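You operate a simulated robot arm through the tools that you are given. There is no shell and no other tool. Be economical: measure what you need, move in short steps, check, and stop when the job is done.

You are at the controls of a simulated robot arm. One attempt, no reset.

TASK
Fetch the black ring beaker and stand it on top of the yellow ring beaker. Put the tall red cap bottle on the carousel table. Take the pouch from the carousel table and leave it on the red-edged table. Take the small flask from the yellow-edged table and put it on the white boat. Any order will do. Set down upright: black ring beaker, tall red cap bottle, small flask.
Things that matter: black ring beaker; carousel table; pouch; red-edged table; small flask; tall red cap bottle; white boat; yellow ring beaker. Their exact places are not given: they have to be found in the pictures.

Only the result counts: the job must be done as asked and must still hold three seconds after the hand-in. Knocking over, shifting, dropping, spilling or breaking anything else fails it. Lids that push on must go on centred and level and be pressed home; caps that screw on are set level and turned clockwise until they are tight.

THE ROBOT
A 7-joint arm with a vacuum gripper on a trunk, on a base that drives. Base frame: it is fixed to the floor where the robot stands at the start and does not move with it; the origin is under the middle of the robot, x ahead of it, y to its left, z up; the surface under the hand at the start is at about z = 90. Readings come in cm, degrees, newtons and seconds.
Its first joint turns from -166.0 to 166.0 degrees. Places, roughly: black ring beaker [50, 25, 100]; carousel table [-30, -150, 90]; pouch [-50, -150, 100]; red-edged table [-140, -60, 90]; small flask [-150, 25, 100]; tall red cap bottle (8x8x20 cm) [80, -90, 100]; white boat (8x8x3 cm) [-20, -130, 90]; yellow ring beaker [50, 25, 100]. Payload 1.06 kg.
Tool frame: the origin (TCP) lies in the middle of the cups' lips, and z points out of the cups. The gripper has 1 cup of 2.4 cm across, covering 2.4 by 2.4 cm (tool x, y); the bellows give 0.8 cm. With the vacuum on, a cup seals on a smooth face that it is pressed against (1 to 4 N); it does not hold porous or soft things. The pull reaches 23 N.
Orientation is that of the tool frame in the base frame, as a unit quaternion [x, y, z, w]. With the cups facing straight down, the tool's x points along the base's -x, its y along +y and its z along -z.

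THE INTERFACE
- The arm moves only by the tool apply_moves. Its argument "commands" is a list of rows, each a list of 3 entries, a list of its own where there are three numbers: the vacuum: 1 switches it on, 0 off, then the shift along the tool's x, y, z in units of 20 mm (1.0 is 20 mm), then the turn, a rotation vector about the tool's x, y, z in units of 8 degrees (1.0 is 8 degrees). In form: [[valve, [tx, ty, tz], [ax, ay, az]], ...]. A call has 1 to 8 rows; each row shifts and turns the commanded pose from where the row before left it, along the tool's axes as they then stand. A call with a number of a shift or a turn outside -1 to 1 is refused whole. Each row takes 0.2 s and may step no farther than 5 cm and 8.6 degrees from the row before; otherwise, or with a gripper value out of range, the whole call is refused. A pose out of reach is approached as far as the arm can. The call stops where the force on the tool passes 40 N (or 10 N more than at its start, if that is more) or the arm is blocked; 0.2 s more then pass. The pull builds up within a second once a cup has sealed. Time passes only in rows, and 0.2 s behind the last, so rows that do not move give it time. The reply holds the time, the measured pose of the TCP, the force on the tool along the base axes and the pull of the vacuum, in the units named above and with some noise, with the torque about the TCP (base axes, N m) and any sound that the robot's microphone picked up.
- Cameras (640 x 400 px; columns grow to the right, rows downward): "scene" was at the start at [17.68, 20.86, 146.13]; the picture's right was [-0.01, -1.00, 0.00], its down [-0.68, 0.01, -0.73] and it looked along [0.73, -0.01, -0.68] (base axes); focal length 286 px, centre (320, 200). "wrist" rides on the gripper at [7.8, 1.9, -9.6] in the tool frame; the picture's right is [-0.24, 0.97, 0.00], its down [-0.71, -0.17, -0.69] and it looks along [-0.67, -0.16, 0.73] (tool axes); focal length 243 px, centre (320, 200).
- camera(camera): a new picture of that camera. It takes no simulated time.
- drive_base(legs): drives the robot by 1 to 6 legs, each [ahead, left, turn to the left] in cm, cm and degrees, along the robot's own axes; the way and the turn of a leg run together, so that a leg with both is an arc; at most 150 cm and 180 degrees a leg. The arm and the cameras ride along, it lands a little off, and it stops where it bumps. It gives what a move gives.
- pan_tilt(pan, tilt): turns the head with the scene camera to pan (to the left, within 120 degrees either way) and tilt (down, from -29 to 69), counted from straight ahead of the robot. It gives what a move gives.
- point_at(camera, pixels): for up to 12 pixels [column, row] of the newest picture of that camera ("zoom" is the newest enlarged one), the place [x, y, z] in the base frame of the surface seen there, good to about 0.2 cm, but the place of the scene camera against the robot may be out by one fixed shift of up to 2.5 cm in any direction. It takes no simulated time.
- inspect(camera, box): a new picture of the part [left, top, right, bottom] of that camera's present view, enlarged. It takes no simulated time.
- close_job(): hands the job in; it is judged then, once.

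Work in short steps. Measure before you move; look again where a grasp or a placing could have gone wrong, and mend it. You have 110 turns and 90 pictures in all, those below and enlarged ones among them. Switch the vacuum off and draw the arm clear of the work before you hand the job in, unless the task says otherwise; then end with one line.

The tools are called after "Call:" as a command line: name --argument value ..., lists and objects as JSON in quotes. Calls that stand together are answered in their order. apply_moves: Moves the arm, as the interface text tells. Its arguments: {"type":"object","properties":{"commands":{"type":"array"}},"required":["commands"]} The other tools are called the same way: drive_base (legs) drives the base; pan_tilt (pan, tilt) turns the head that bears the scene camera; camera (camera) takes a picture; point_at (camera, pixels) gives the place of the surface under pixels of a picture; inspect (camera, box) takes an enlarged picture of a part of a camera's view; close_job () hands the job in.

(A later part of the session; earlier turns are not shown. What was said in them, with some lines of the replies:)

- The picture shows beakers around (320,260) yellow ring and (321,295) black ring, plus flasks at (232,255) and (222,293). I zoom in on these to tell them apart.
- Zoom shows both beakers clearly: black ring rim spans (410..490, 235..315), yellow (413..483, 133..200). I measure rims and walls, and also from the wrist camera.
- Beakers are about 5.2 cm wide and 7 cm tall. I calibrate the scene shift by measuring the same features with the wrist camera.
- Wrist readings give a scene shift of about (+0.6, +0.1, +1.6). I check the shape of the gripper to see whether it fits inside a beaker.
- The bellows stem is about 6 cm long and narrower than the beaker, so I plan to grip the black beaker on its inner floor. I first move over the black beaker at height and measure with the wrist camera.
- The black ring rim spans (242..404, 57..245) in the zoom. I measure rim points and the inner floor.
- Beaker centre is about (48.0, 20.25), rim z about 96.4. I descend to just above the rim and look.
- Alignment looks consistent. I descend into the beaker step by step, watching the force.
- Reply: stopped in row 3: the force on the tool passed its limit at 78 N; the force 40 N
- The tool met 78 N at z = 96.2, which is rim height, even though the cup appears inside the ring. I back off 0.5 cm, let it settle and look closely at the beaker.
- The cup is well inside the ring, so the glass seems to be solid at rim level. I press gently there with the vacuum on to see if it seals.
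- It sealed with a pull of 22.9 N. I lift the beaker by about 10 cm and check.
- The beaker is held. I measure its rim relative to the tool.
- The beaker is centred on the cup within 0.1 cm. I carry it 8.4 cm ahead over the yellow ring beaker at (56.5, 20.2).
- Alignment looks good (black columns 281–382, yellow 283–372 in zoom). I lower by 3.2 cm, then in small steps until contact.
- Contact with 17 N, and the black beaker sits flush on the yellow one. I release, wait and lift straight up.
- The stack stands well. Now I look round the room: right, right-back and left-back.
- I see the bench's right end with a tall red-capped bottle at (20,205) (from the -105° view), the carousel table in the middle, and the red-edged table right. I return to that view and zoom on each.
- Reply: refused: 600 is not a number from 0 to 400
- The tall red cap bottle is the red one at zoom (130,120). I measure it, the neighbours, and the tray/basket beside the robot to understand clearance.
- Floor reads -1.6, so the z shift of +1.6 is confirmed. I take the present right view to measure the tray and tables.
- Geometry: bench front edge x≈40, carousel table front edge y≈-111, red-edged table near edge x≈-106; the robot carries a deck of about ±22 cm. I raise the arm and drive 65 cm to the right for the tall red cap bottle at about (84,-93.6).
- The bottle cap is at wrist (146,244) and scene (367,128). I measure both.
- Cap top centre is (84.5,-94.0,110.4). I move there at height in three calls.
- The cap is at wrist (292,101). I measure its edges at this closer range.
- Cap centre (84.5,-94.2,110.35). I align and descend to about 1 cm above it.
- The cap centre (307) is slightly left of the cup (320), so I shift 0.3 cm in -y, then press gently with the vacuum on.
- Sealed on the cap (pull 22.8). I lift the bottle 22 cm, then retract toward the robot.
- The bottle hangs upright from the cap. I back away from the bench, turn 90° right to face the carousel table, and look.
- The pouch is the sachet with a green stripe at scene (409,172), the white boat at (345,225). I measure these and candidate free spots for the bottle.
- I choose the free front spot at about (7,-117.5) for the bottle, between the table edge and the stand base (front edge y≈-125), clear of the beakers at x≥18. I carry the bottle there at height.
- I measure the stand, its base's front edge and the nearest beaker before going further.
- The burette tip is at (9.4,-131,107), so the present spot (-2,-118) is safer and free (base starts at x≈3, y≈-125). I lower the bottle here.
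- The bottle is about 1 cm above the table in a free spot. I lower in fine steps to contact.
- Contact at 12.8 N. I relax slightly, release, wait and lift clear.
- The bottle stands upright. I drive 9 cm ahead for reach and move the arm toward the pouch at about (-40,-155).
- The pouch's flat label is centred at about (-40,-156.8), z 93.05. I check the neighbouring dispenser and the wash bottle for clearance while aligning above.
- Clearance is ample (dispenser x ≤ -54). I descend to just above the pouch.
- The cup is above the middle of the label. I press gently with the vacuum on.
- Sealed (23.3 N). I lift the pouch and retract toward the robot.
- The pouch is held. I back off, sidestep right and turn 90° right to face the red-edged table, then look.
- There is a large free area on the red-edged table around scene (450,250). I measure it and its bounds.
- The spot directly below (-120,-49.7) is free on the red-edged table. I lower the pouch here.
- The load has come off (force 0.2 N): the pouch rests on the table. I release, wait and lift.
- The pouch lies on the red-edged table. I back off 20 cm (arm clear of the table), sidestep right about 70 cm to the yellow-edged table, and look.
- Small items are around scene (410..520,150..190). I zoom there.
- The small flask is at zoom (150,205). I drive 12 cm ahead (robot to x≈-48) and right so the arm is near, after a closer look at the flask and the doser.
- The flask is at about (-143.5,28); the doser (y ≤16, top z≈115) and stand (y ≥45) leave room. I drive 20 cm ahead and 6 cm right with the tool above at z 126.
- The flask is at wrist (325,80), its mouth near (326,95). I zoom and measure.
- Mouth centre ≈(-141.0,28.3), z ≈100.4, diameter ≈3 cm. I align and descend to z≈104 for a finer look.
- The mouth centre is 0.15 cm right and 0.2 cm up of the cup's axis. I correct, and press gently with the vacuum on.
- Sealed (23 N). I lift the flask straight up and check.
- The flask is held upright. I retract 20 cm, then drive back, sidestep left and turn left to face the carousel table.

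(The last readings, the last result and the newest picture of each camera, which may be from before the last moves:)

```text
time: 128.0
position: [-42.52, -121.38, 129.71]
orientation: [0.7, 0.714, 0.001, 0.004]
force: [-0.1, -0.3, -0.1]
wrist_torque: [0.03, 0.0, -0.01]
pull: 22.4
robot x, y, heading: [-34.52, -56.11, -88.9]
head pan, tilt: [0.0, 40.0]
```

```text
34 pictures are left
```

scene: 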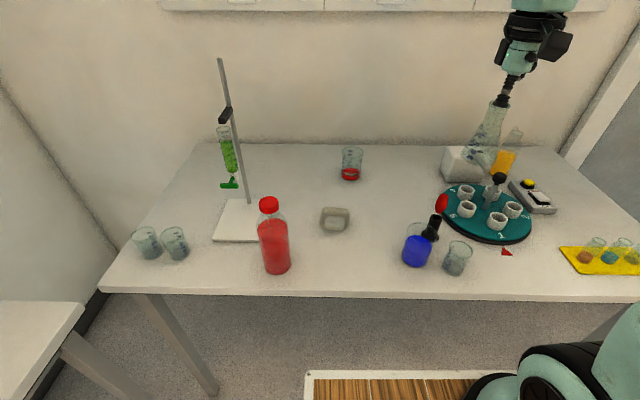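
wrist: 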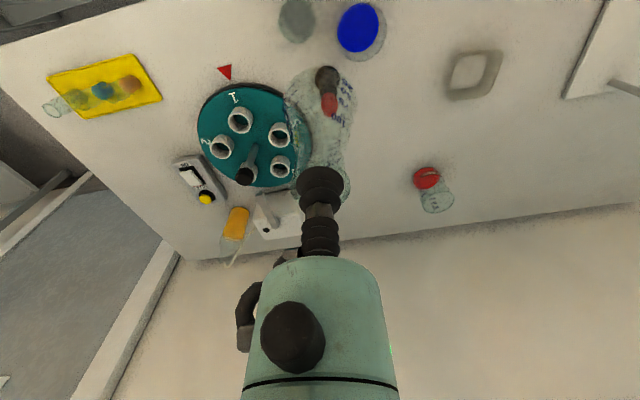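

The boat is at wrist (473,75). I zoom on it with both cameras to get its centre and orientation.

Call:
inspect --camera "wrist" --box '[430, 35, 520, 115]'

Call:
point_at --camera "zoom" --pixels '[[165, 170], [275, 75], [470, 80], [400, 300], [300, 190], [150, 290], [220, 360], [490, 110], [240, 250], [420, 130], [180, 330], [450, 250]]'

Call:
inspect --camera "scene" --box '[300, 190, 370, 250]'

```text
5.00 times, centred on (475, 75) of wrist
```

zoom: 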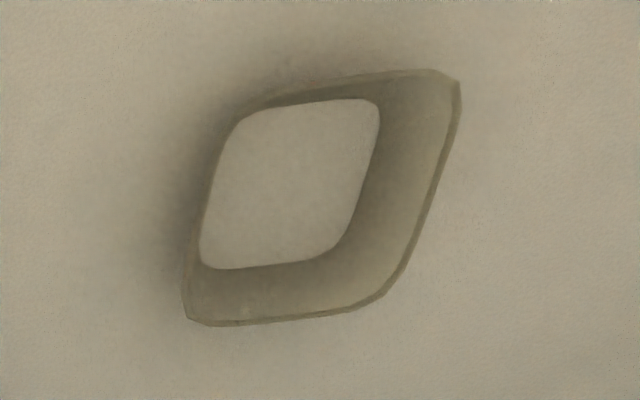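

```text
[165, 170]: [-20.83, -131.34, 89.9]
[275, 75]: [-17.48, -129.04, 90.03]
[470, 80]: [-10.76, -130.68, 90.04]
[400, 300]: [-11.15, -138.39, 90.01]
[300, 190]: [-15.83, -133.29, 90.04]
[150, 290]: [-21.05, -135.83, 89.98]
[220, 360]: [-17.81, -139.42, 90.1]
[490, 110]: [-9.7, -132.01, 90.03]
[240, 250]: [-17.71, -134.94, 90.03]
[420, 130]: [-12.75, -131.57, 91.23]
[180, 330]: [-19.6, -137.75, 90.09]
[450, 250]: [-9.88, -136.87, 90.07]
```

```text
6.67 times, centred on (335, 220) of scene
```

zoom: 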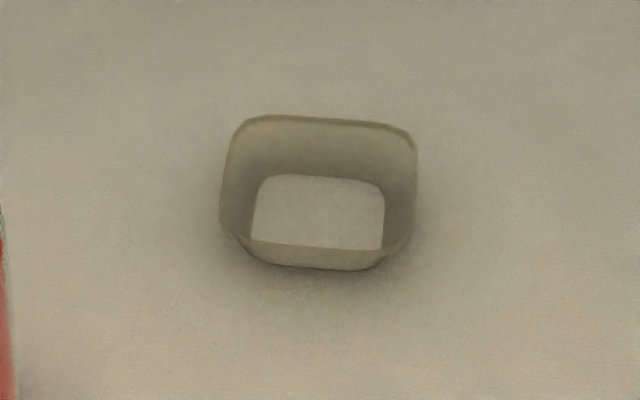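

I measure the boat's inner bottom corners and rim in both views.

Call:
point_at --camera "zoom" --pixels '[[262, 180], [378, 186], [382, 245], [253, 235], [240, 124], [410, 134], [415, 235], [224, 232], [318, 212], [318, 118], [320, 248]]'

Call:
inspect --camera "wrist" --box '[430, 35, 520, 115]'

Call:
point_at --camera "zoom" --pixels '[[245, 118], [375, 104], [338, 250], [206, 262], [458, 84], [380, 292], [215, 323], [188, 310], [440, 72], [185, 280], [425, 215], [300, 318]]'

```text
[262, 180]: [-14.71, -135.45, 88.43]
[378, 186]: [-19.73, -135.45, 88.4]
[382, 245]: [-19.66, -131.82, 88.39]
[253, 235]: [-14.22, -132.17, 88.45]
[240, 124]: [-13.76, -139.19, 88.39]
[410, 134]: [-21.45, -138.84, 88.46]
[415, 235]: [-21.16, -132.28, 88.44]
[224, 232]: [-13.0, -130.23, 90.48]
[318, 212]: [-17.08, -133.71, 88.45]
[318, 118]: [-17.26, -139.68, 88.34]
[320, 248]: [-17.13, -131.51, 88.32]
```

```text
5.00 times, centred on (475, 75) of wrist
```

zoom: 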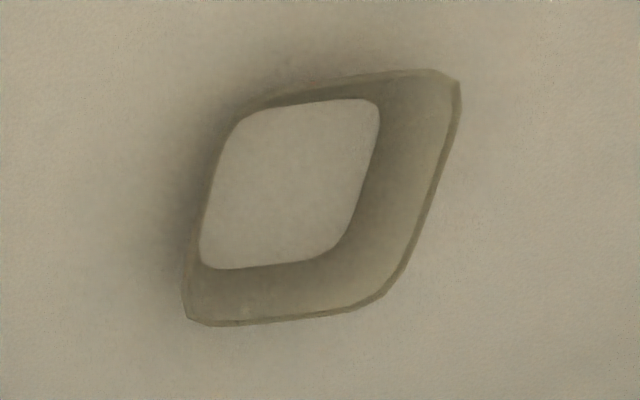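

```text
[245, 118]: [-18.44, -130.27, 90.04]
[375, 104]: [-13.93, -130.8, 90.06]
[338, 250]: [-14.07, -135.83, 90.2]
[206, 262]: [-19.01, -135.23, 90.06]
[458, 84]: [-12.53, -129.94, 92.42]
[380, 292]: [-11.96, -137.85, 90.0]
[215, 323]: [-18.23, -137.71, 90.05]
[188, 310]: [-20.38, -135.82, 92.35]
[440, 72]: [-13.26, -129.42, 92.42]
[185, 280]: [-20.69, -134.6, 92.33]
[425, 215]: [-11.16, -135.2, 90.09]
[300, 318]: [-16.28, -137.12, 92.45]
```

Boat centre ≈(-16.5,-133.2), rim z≈92.4, inner bottom ≈5.2 cm. I move the flask above it at height.

Call:
apply_moves --commands '[[1, [-0.2, 0.5, 0], [0, 0, 0]], [1, [-0.45, 0.92, 0], [0, 0, 0]], [1, [-0.45, 0.92, 0], [0, 0, 0]], [1, [-0.45, 0.92, 0], [0, 0, 0]], [1, [-0.45, 0.92, 0], [0, 0, 0]], [1, [-0.45, 0.92, 0], [0, 0, 0]], [1, [-0.45, 0.92, 0], [0, 0, 0]], [1, [-0.45, 0.92, 0], [0, 0, 0]]]'

Call:
apply_moves --commands '[[1, [-0.45, 0.92, 0], [0, 0, 0]], [1, [-0.45, 0.92, 0], [0, 0, 0]], [1, [-0.45, 0.92, 0], [0, 0, 0]], [1, [-0.45, 0.92, 0], [0, 0, 0]], [1, [-0.45, 0.92, 0], [0, 0, 0]], [1, [-0.45, 0.92, 0], [0, 0, 0]], [1, [-0.3, 0.43, 0], [0, 0, 0]], [1, [0, 0, 0], [0, 0, 0]]]'

Call:
camera --camera "wrist"

```text
time: 129.8
position: [-28.47, -127.6, 129.85]
orientation: [0.701, 0.714, 0.0, 0.003]
force: [0.8, 0.6, -0.7]
wrist_torque: [0.02, 0.02, 0.04]
pull: 22.7
robot x, y, heading: [-34.59, -55.87, -88.8]
head pan, tilt: [0.0, 40.0]
```

```text
time: 131.6
position: [-16.32, -133.77, 129.73]
orientation: [0.7, 0.714, 0.0, 0.004]
force: [0.3, 0.1, -0.8]
wrist_torque: [0.02, -0.01, 0.03]
pull: 23.5
robot x, y, heading: [-34.53, -55.82, -88.6]
head pan, tilt: [0.0, 40.0]
```

```text
30 pictures are left
```

wrist: 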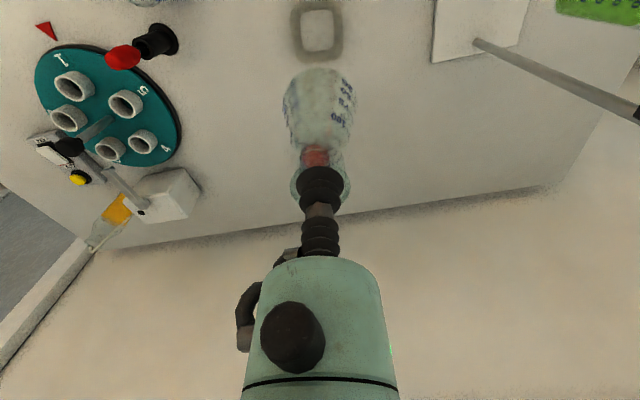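

The boat is now at wrist (318,30), in line with the cup. I measure it again from here, where the view is frontal.

Call:
inspect --camera "wrist" --box '[280, 0, 360, 62]'

```text
6.45 times, centred on (320, 31) of wrist
```

zoom: 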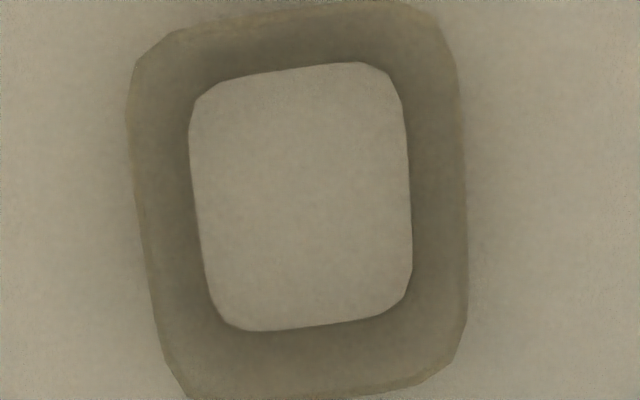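

Call:
point_at --camera "zoom" --pixels '[[192, 150], [409, 180], [290, 72], [320, 325], [132, 120], [465, 250], [300, 200], [300, 12], [320, 392], [203, 230], [405, 130], [150, 250]]'

```text
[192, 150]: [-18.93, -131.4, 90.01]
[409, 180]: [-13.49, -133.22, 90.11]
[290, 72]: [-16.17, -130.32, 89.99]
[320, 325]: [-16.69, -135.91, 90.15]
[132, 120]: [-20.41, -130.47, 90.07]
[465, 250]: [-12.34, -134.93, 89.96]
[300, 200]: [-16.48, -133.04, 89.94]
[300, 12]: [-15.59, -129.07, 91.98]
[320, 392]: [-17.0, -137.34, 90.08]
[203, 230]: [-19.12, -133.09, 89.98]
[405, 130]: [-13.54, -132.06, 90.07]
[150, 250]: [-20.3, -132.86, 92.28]
```

Inner bottom centre ≈(-16.3,-133.1), about 5.5 cm wide. I shift 0.5 cm back and descend to about 1 cm above possible rim contact.

Call:
apply_moves --commands '[[1, [0.25, 0, 0.6], [0, 0, 0]], [1, [0, 0, 1], [0, 0, 0]], [1, [0, 0, 1], [0, 0, 0]], [1, [0, 0, 1], [0, 0, 0]], [1, [0, 0, 1], [0, 0, 0]], [1, [0, 0, 1], [0, 0, 0]], [1, [0, 0, 1], [0, 0, 0]], [1, [0, 0, 1], [0, 0, 0]]]'

Call:
apply_moves --commands '[[1, [0, 0, 1], [0, 0, 0]], [1, [0, 0, 1], [0, 0, 0]], [1, [0, 0, 1], [0, 0, 0]], [1, [0, 0, 1], [0, 0, 0]], [1, [0, 0, 0.8], [0, 0, 0]], [1, [0, 0, 0], [0, 0, 0]], [1, [0, 0, 0], [0, 0, 0]]]'

Call:
inspect --camera "scene" --box '[290, 150, 390, 260]'

Call:
inspect --camera "wrist" --box '[240, 50, 400, 220]'

```text
time: 133.4
position: [-16.33, -133.17, 114.78]
orientation: [0.7, 0.714, 0.001, 0.003]
force: [0.3, -0.1, -0.5]
wrist_torque: [-0.01, 0.0, 0.01]
pull: 23.1
robot x, y, heading: [-34.3, -56.09, -88.9]
head pan, tilt: [0.0, 40.0]
```

```text
time: 135.0
position: [-16.36, -133.27, 104.88]
orientation: [0.7, 0.714, 0.0, 0.003]
force: [0.5, -0.6, -0.3]
wrist_torque: [-0.02, 0.02, -0.04]
pull: 22.9
robot x, y, heading: [-34.61, -56.01, -88.9]
head pan, tilt: [0.0, 40.0]
```

```text
3.64 times, centred on (340, 205) of scene
```

zoom: 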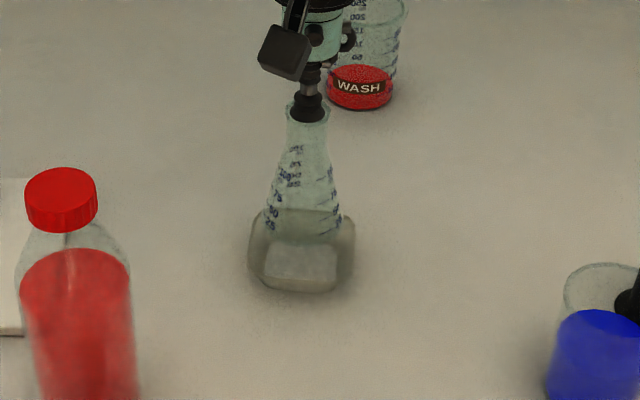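

```text
2.35 times, centred on (320, 135) of wrist
```

zoom: 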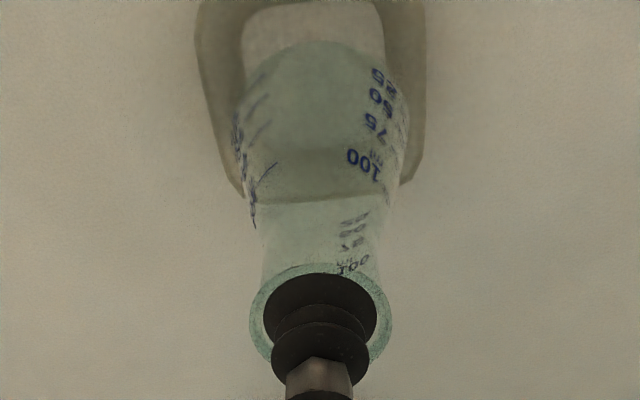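

The flask is centred on the boat within about 0.1 cm. I lower in small steps, watching for contact.

Call:
apply_moves --commands '[[1, [0, 0, 0.4], [0, 0, 0]], [1, [0, 0, 0.25], [0, 0, 0]], [1, [0, 0, 0.15], [0, 0, 0]], [1, [0, 0, 0.1], [0, 0, 0]], [1, [0, 0, 0.1], [0, 0, 0]], [1, [0, 0, 0], [0, 0, 0]]]'

```text
time: 136.4
position: [-16.22, -133.08, 103.08]
orientation: [0.7, 0.714, 0.0, 0.003]
force: [0.0, -0.3, -1.2]
wrist_torque: [0.01, 0.01, -0.01]
pull: 23.3
robot x, y, heading: [-35.04, -55.72, -89.2]
head pan, tilt: [0.0, 40.0]
```

Call:
apply_moves --commands '[[1, [0, 0, 0.1], [0, 0, 0]], [1, [0, 0, 0.1], [0, 0, 0]], [1, [0, 0, 0.1], [0, 0, 0]], [1, [0, 0, 0], [0, 0, 0]]]'

```text
time: 137.4
position: [-16.34, -133.02, 102.37]
orientation: [0.7, 0.714, 0.0, 0.003]
force: [0.4, 0.4, -1.0]
wrist_torque: [0.0, -0.04, 0.02]
pull: 22.9
robot x, y, heading: [-34.76, -56.04, -89.1]
head pan, tilt: [0.0, 40.0]
```

No contact at rim height, so the boat is hollow. I go on in small steps.

Call:
apply_moves --commands '[[1, [0, 0, 0.12], [0, 0, 0]], [1, [0, 0, 0.12], [0, 0, 0]], [1, [0, 0, 0.12], [0, 0, 0]], [1, [0, 0, 0.12], [0, 0, 0]], [1, [0, 0, 0], [0, 0, 0]]]'

```text
time: 138.6
position: [-16.33, -133.14, 101.49]
orientation: [0.7, 0.714, 0.001, 0.003]
force: [-0.1, -0.1, 0.5]
wrist_torque: [-0.01, -0.01, 0.04]
pull: 23.2
robot x, y, heading: [-34.49, -55.76, -88.7]
head pan, tilt: [0.0, 40.0]
```

Call:
apply_moves --commands '[[1, [0, 0, 0.1], [0, 0, 0]], [1, [0, 0, 0.08], [0, 0, 0]], [1, [0, 0, 0], [0, 0, 0]]]'

Call:
inspect --camera "scene" --box '[300, 160, 380, 260]'

```text
time: 139.4
position: [-16.44, -133.12, 101.03]
orientation: [0.7, 0.714, 0.001, 0.003]
force: [1.4, -0.2, 12.6]
wrist_torque: [0.02, -0.02, 0.13]
pull: 22.7
robot x, y, heading: [-34.59, -56.19, -88.8]
head pan, tilt: [0.0, 40.0]
```

```text
4.00 times, centred on (340, 210) of scene
```

zoom: 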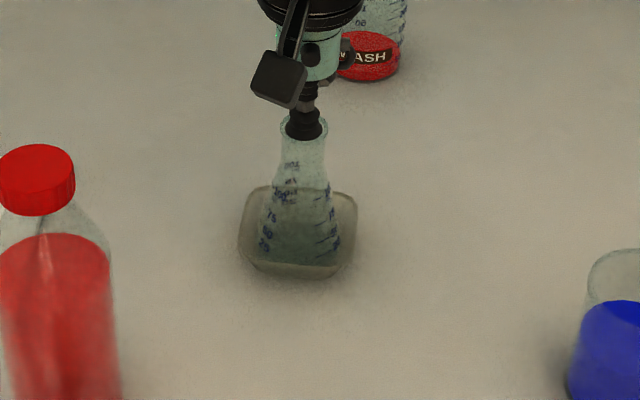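

Contact at z 101 with the flask standing inside the boat. I ease the pressure, release, wait and lift a little.

Call:
apply_moves --commands '[[1, [0, 0, -0.08], [0, 0, 0]], [0, [0, 0, 0], [0, 0, 0]], [0, [0, 0, 0], [0, 0, 0]], [0, [0, 0, 0], [0, 0, 0]], [0, [0, 0, 0], [0, 0, 0]], [0, [0, 0, -0.1], [0, 0, 0]], [0, [0, 0, -0.2], [0, 0, 0]], [0, [0, 0, -0.5], [0, 0, 0]]]'

Call:
inspect --camera "scene" --box '[300, 160, 380, 260]'

```text
time: 141.2
position: [-16.35, -133.16, 102.87]
orientation: [0.7, 0.714, 0.001, 0.003]
force: [0.0, 0.2, 0.3]
wrist_torque: [0.0, 0.02, 0.01]
pull: 0.0
robot x, y, heading: [-34.76, -56.23, -88.8]
head pan, tilt: [0.0, 40.0]
```

```text
4.00 times, centred on (340, 210) of scene
```

zoom: 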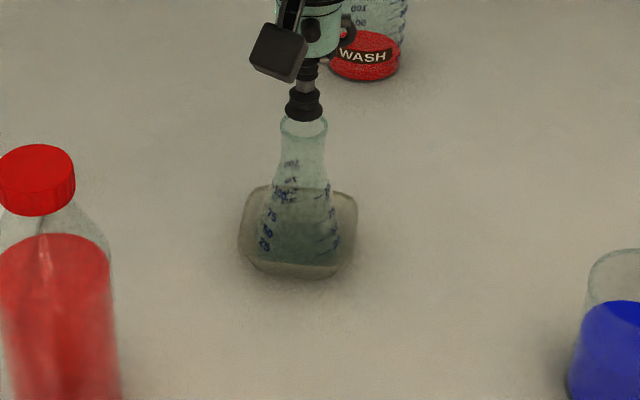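

The flask stands upright in the boat. I lift the arm well clear and look at all placements once more.

Call:
apply_moves --commands '[[0, [0, 0, -1], [0, 0, 0]], [0, [0, 0, -1], [0, 0, 0]], [0, [0, 0, -1], [0, 0, 0]], [0, [0, 0, -1], [0, 0, 0]], [0, [0, 0, -1], [0, 0, 0]], [0, [0, 0, -1], [0, 0, 0]], [0, [0, 0, -1], [0, 0, 0]], [0, [0, 0, -1], [0, 0, 0]]]'

Call:
apply_moves --commands '[[0, [0, 0, -1], [0, 0, 0]], [0, [0, 0, -1], [0, 0, 0]], [0, [0, 0, -1], [0, 0, 0]], [0, [0, 0, -1], [0, 0, 0]], [0, [0, 0, -1], [0, 0, 0]], [0, [0, 0, 0], [0, 0, 0]]]'

Call:
camera --camera "scene"

Call:
pan_tilt --pan 110 --tilt 30

Call:
camera --camera "scene"

```text
time: 143.0
position: [-16.37, -133.15, 118.99]
orientation: [0.7, 0.715, 0.001, 0.003]
force: [-0.2, -0.9, 0.4]
wrist_torque: [0.03, -0.01, -0.02]
pull: 0.1
robot x, y, heading: [-34.47, -55.99, -88.8]
head pan, tilt: [0.0, 40.0]
```

```text
time: 144.4
position: [-16.46, -133.08, 129.02]
orientation: [0.7, 0.714, 0.0, 0.003]
force: [0.5, 0.6, -0.1]
wrist_torque: [-0.01, 0.01, -0.02]
pull: 0.1
robot x, y, heading: [-34.83, -56.05, -88.7]
head pan, tilt: [0.0, 40.0]
```

```text
24 pictures are left
```

scene: 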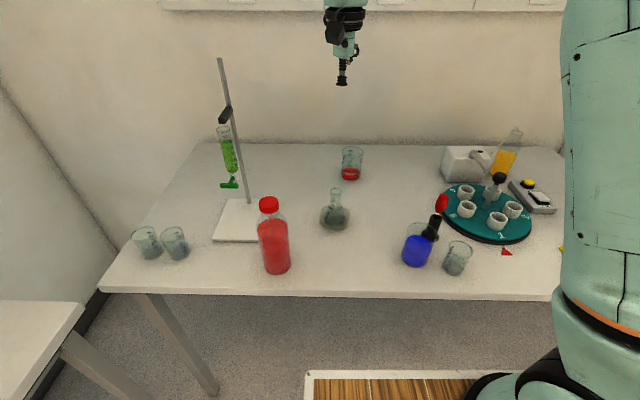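

```text
time: 146.2
position: [-16.44, -133.1, 128.93]
orientation: [0.7, 0.714, 0.001, 0.004]
force: [0.0, 0.3, 0.2]
wrist_torque: [0.0, 0.0, 0.02]
pull: 0.1
robot x, y, heading: [-34.72, -55.96, -88.8]
head pan, tilt: [110.0, 30.0]
```

```text
23 pictures are left
```

scene: 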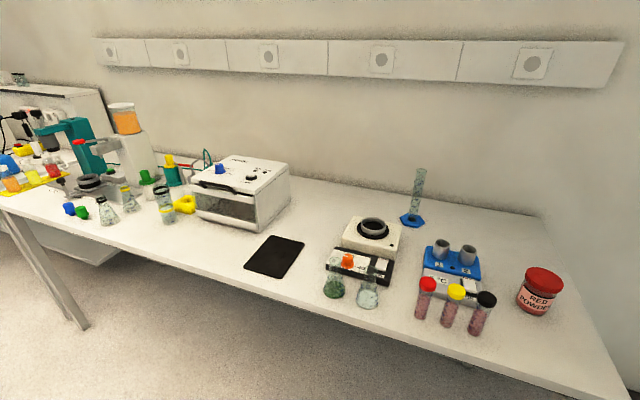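

All four placements hold: the beaker stack stands at (163,205), the bottle and the flask in the boat stand on the carousel table, and the pouch lies on the red-edged table. The vacuum is off and the arm is clear, so I hand in.

Call:
close_job

```text
The job is handed in.
```

The job is handed in, with all four placements done: the black ring beaker stands on the yellow ring beaker, the tall red cap bottle stands on the carousel table, the pouch lies on the red-edged table, and the small flask stands in the white boat. I saw nothing knocked over or moved; early on the cup struck the black ring beaker's rim at 78 N, with no visible damage.
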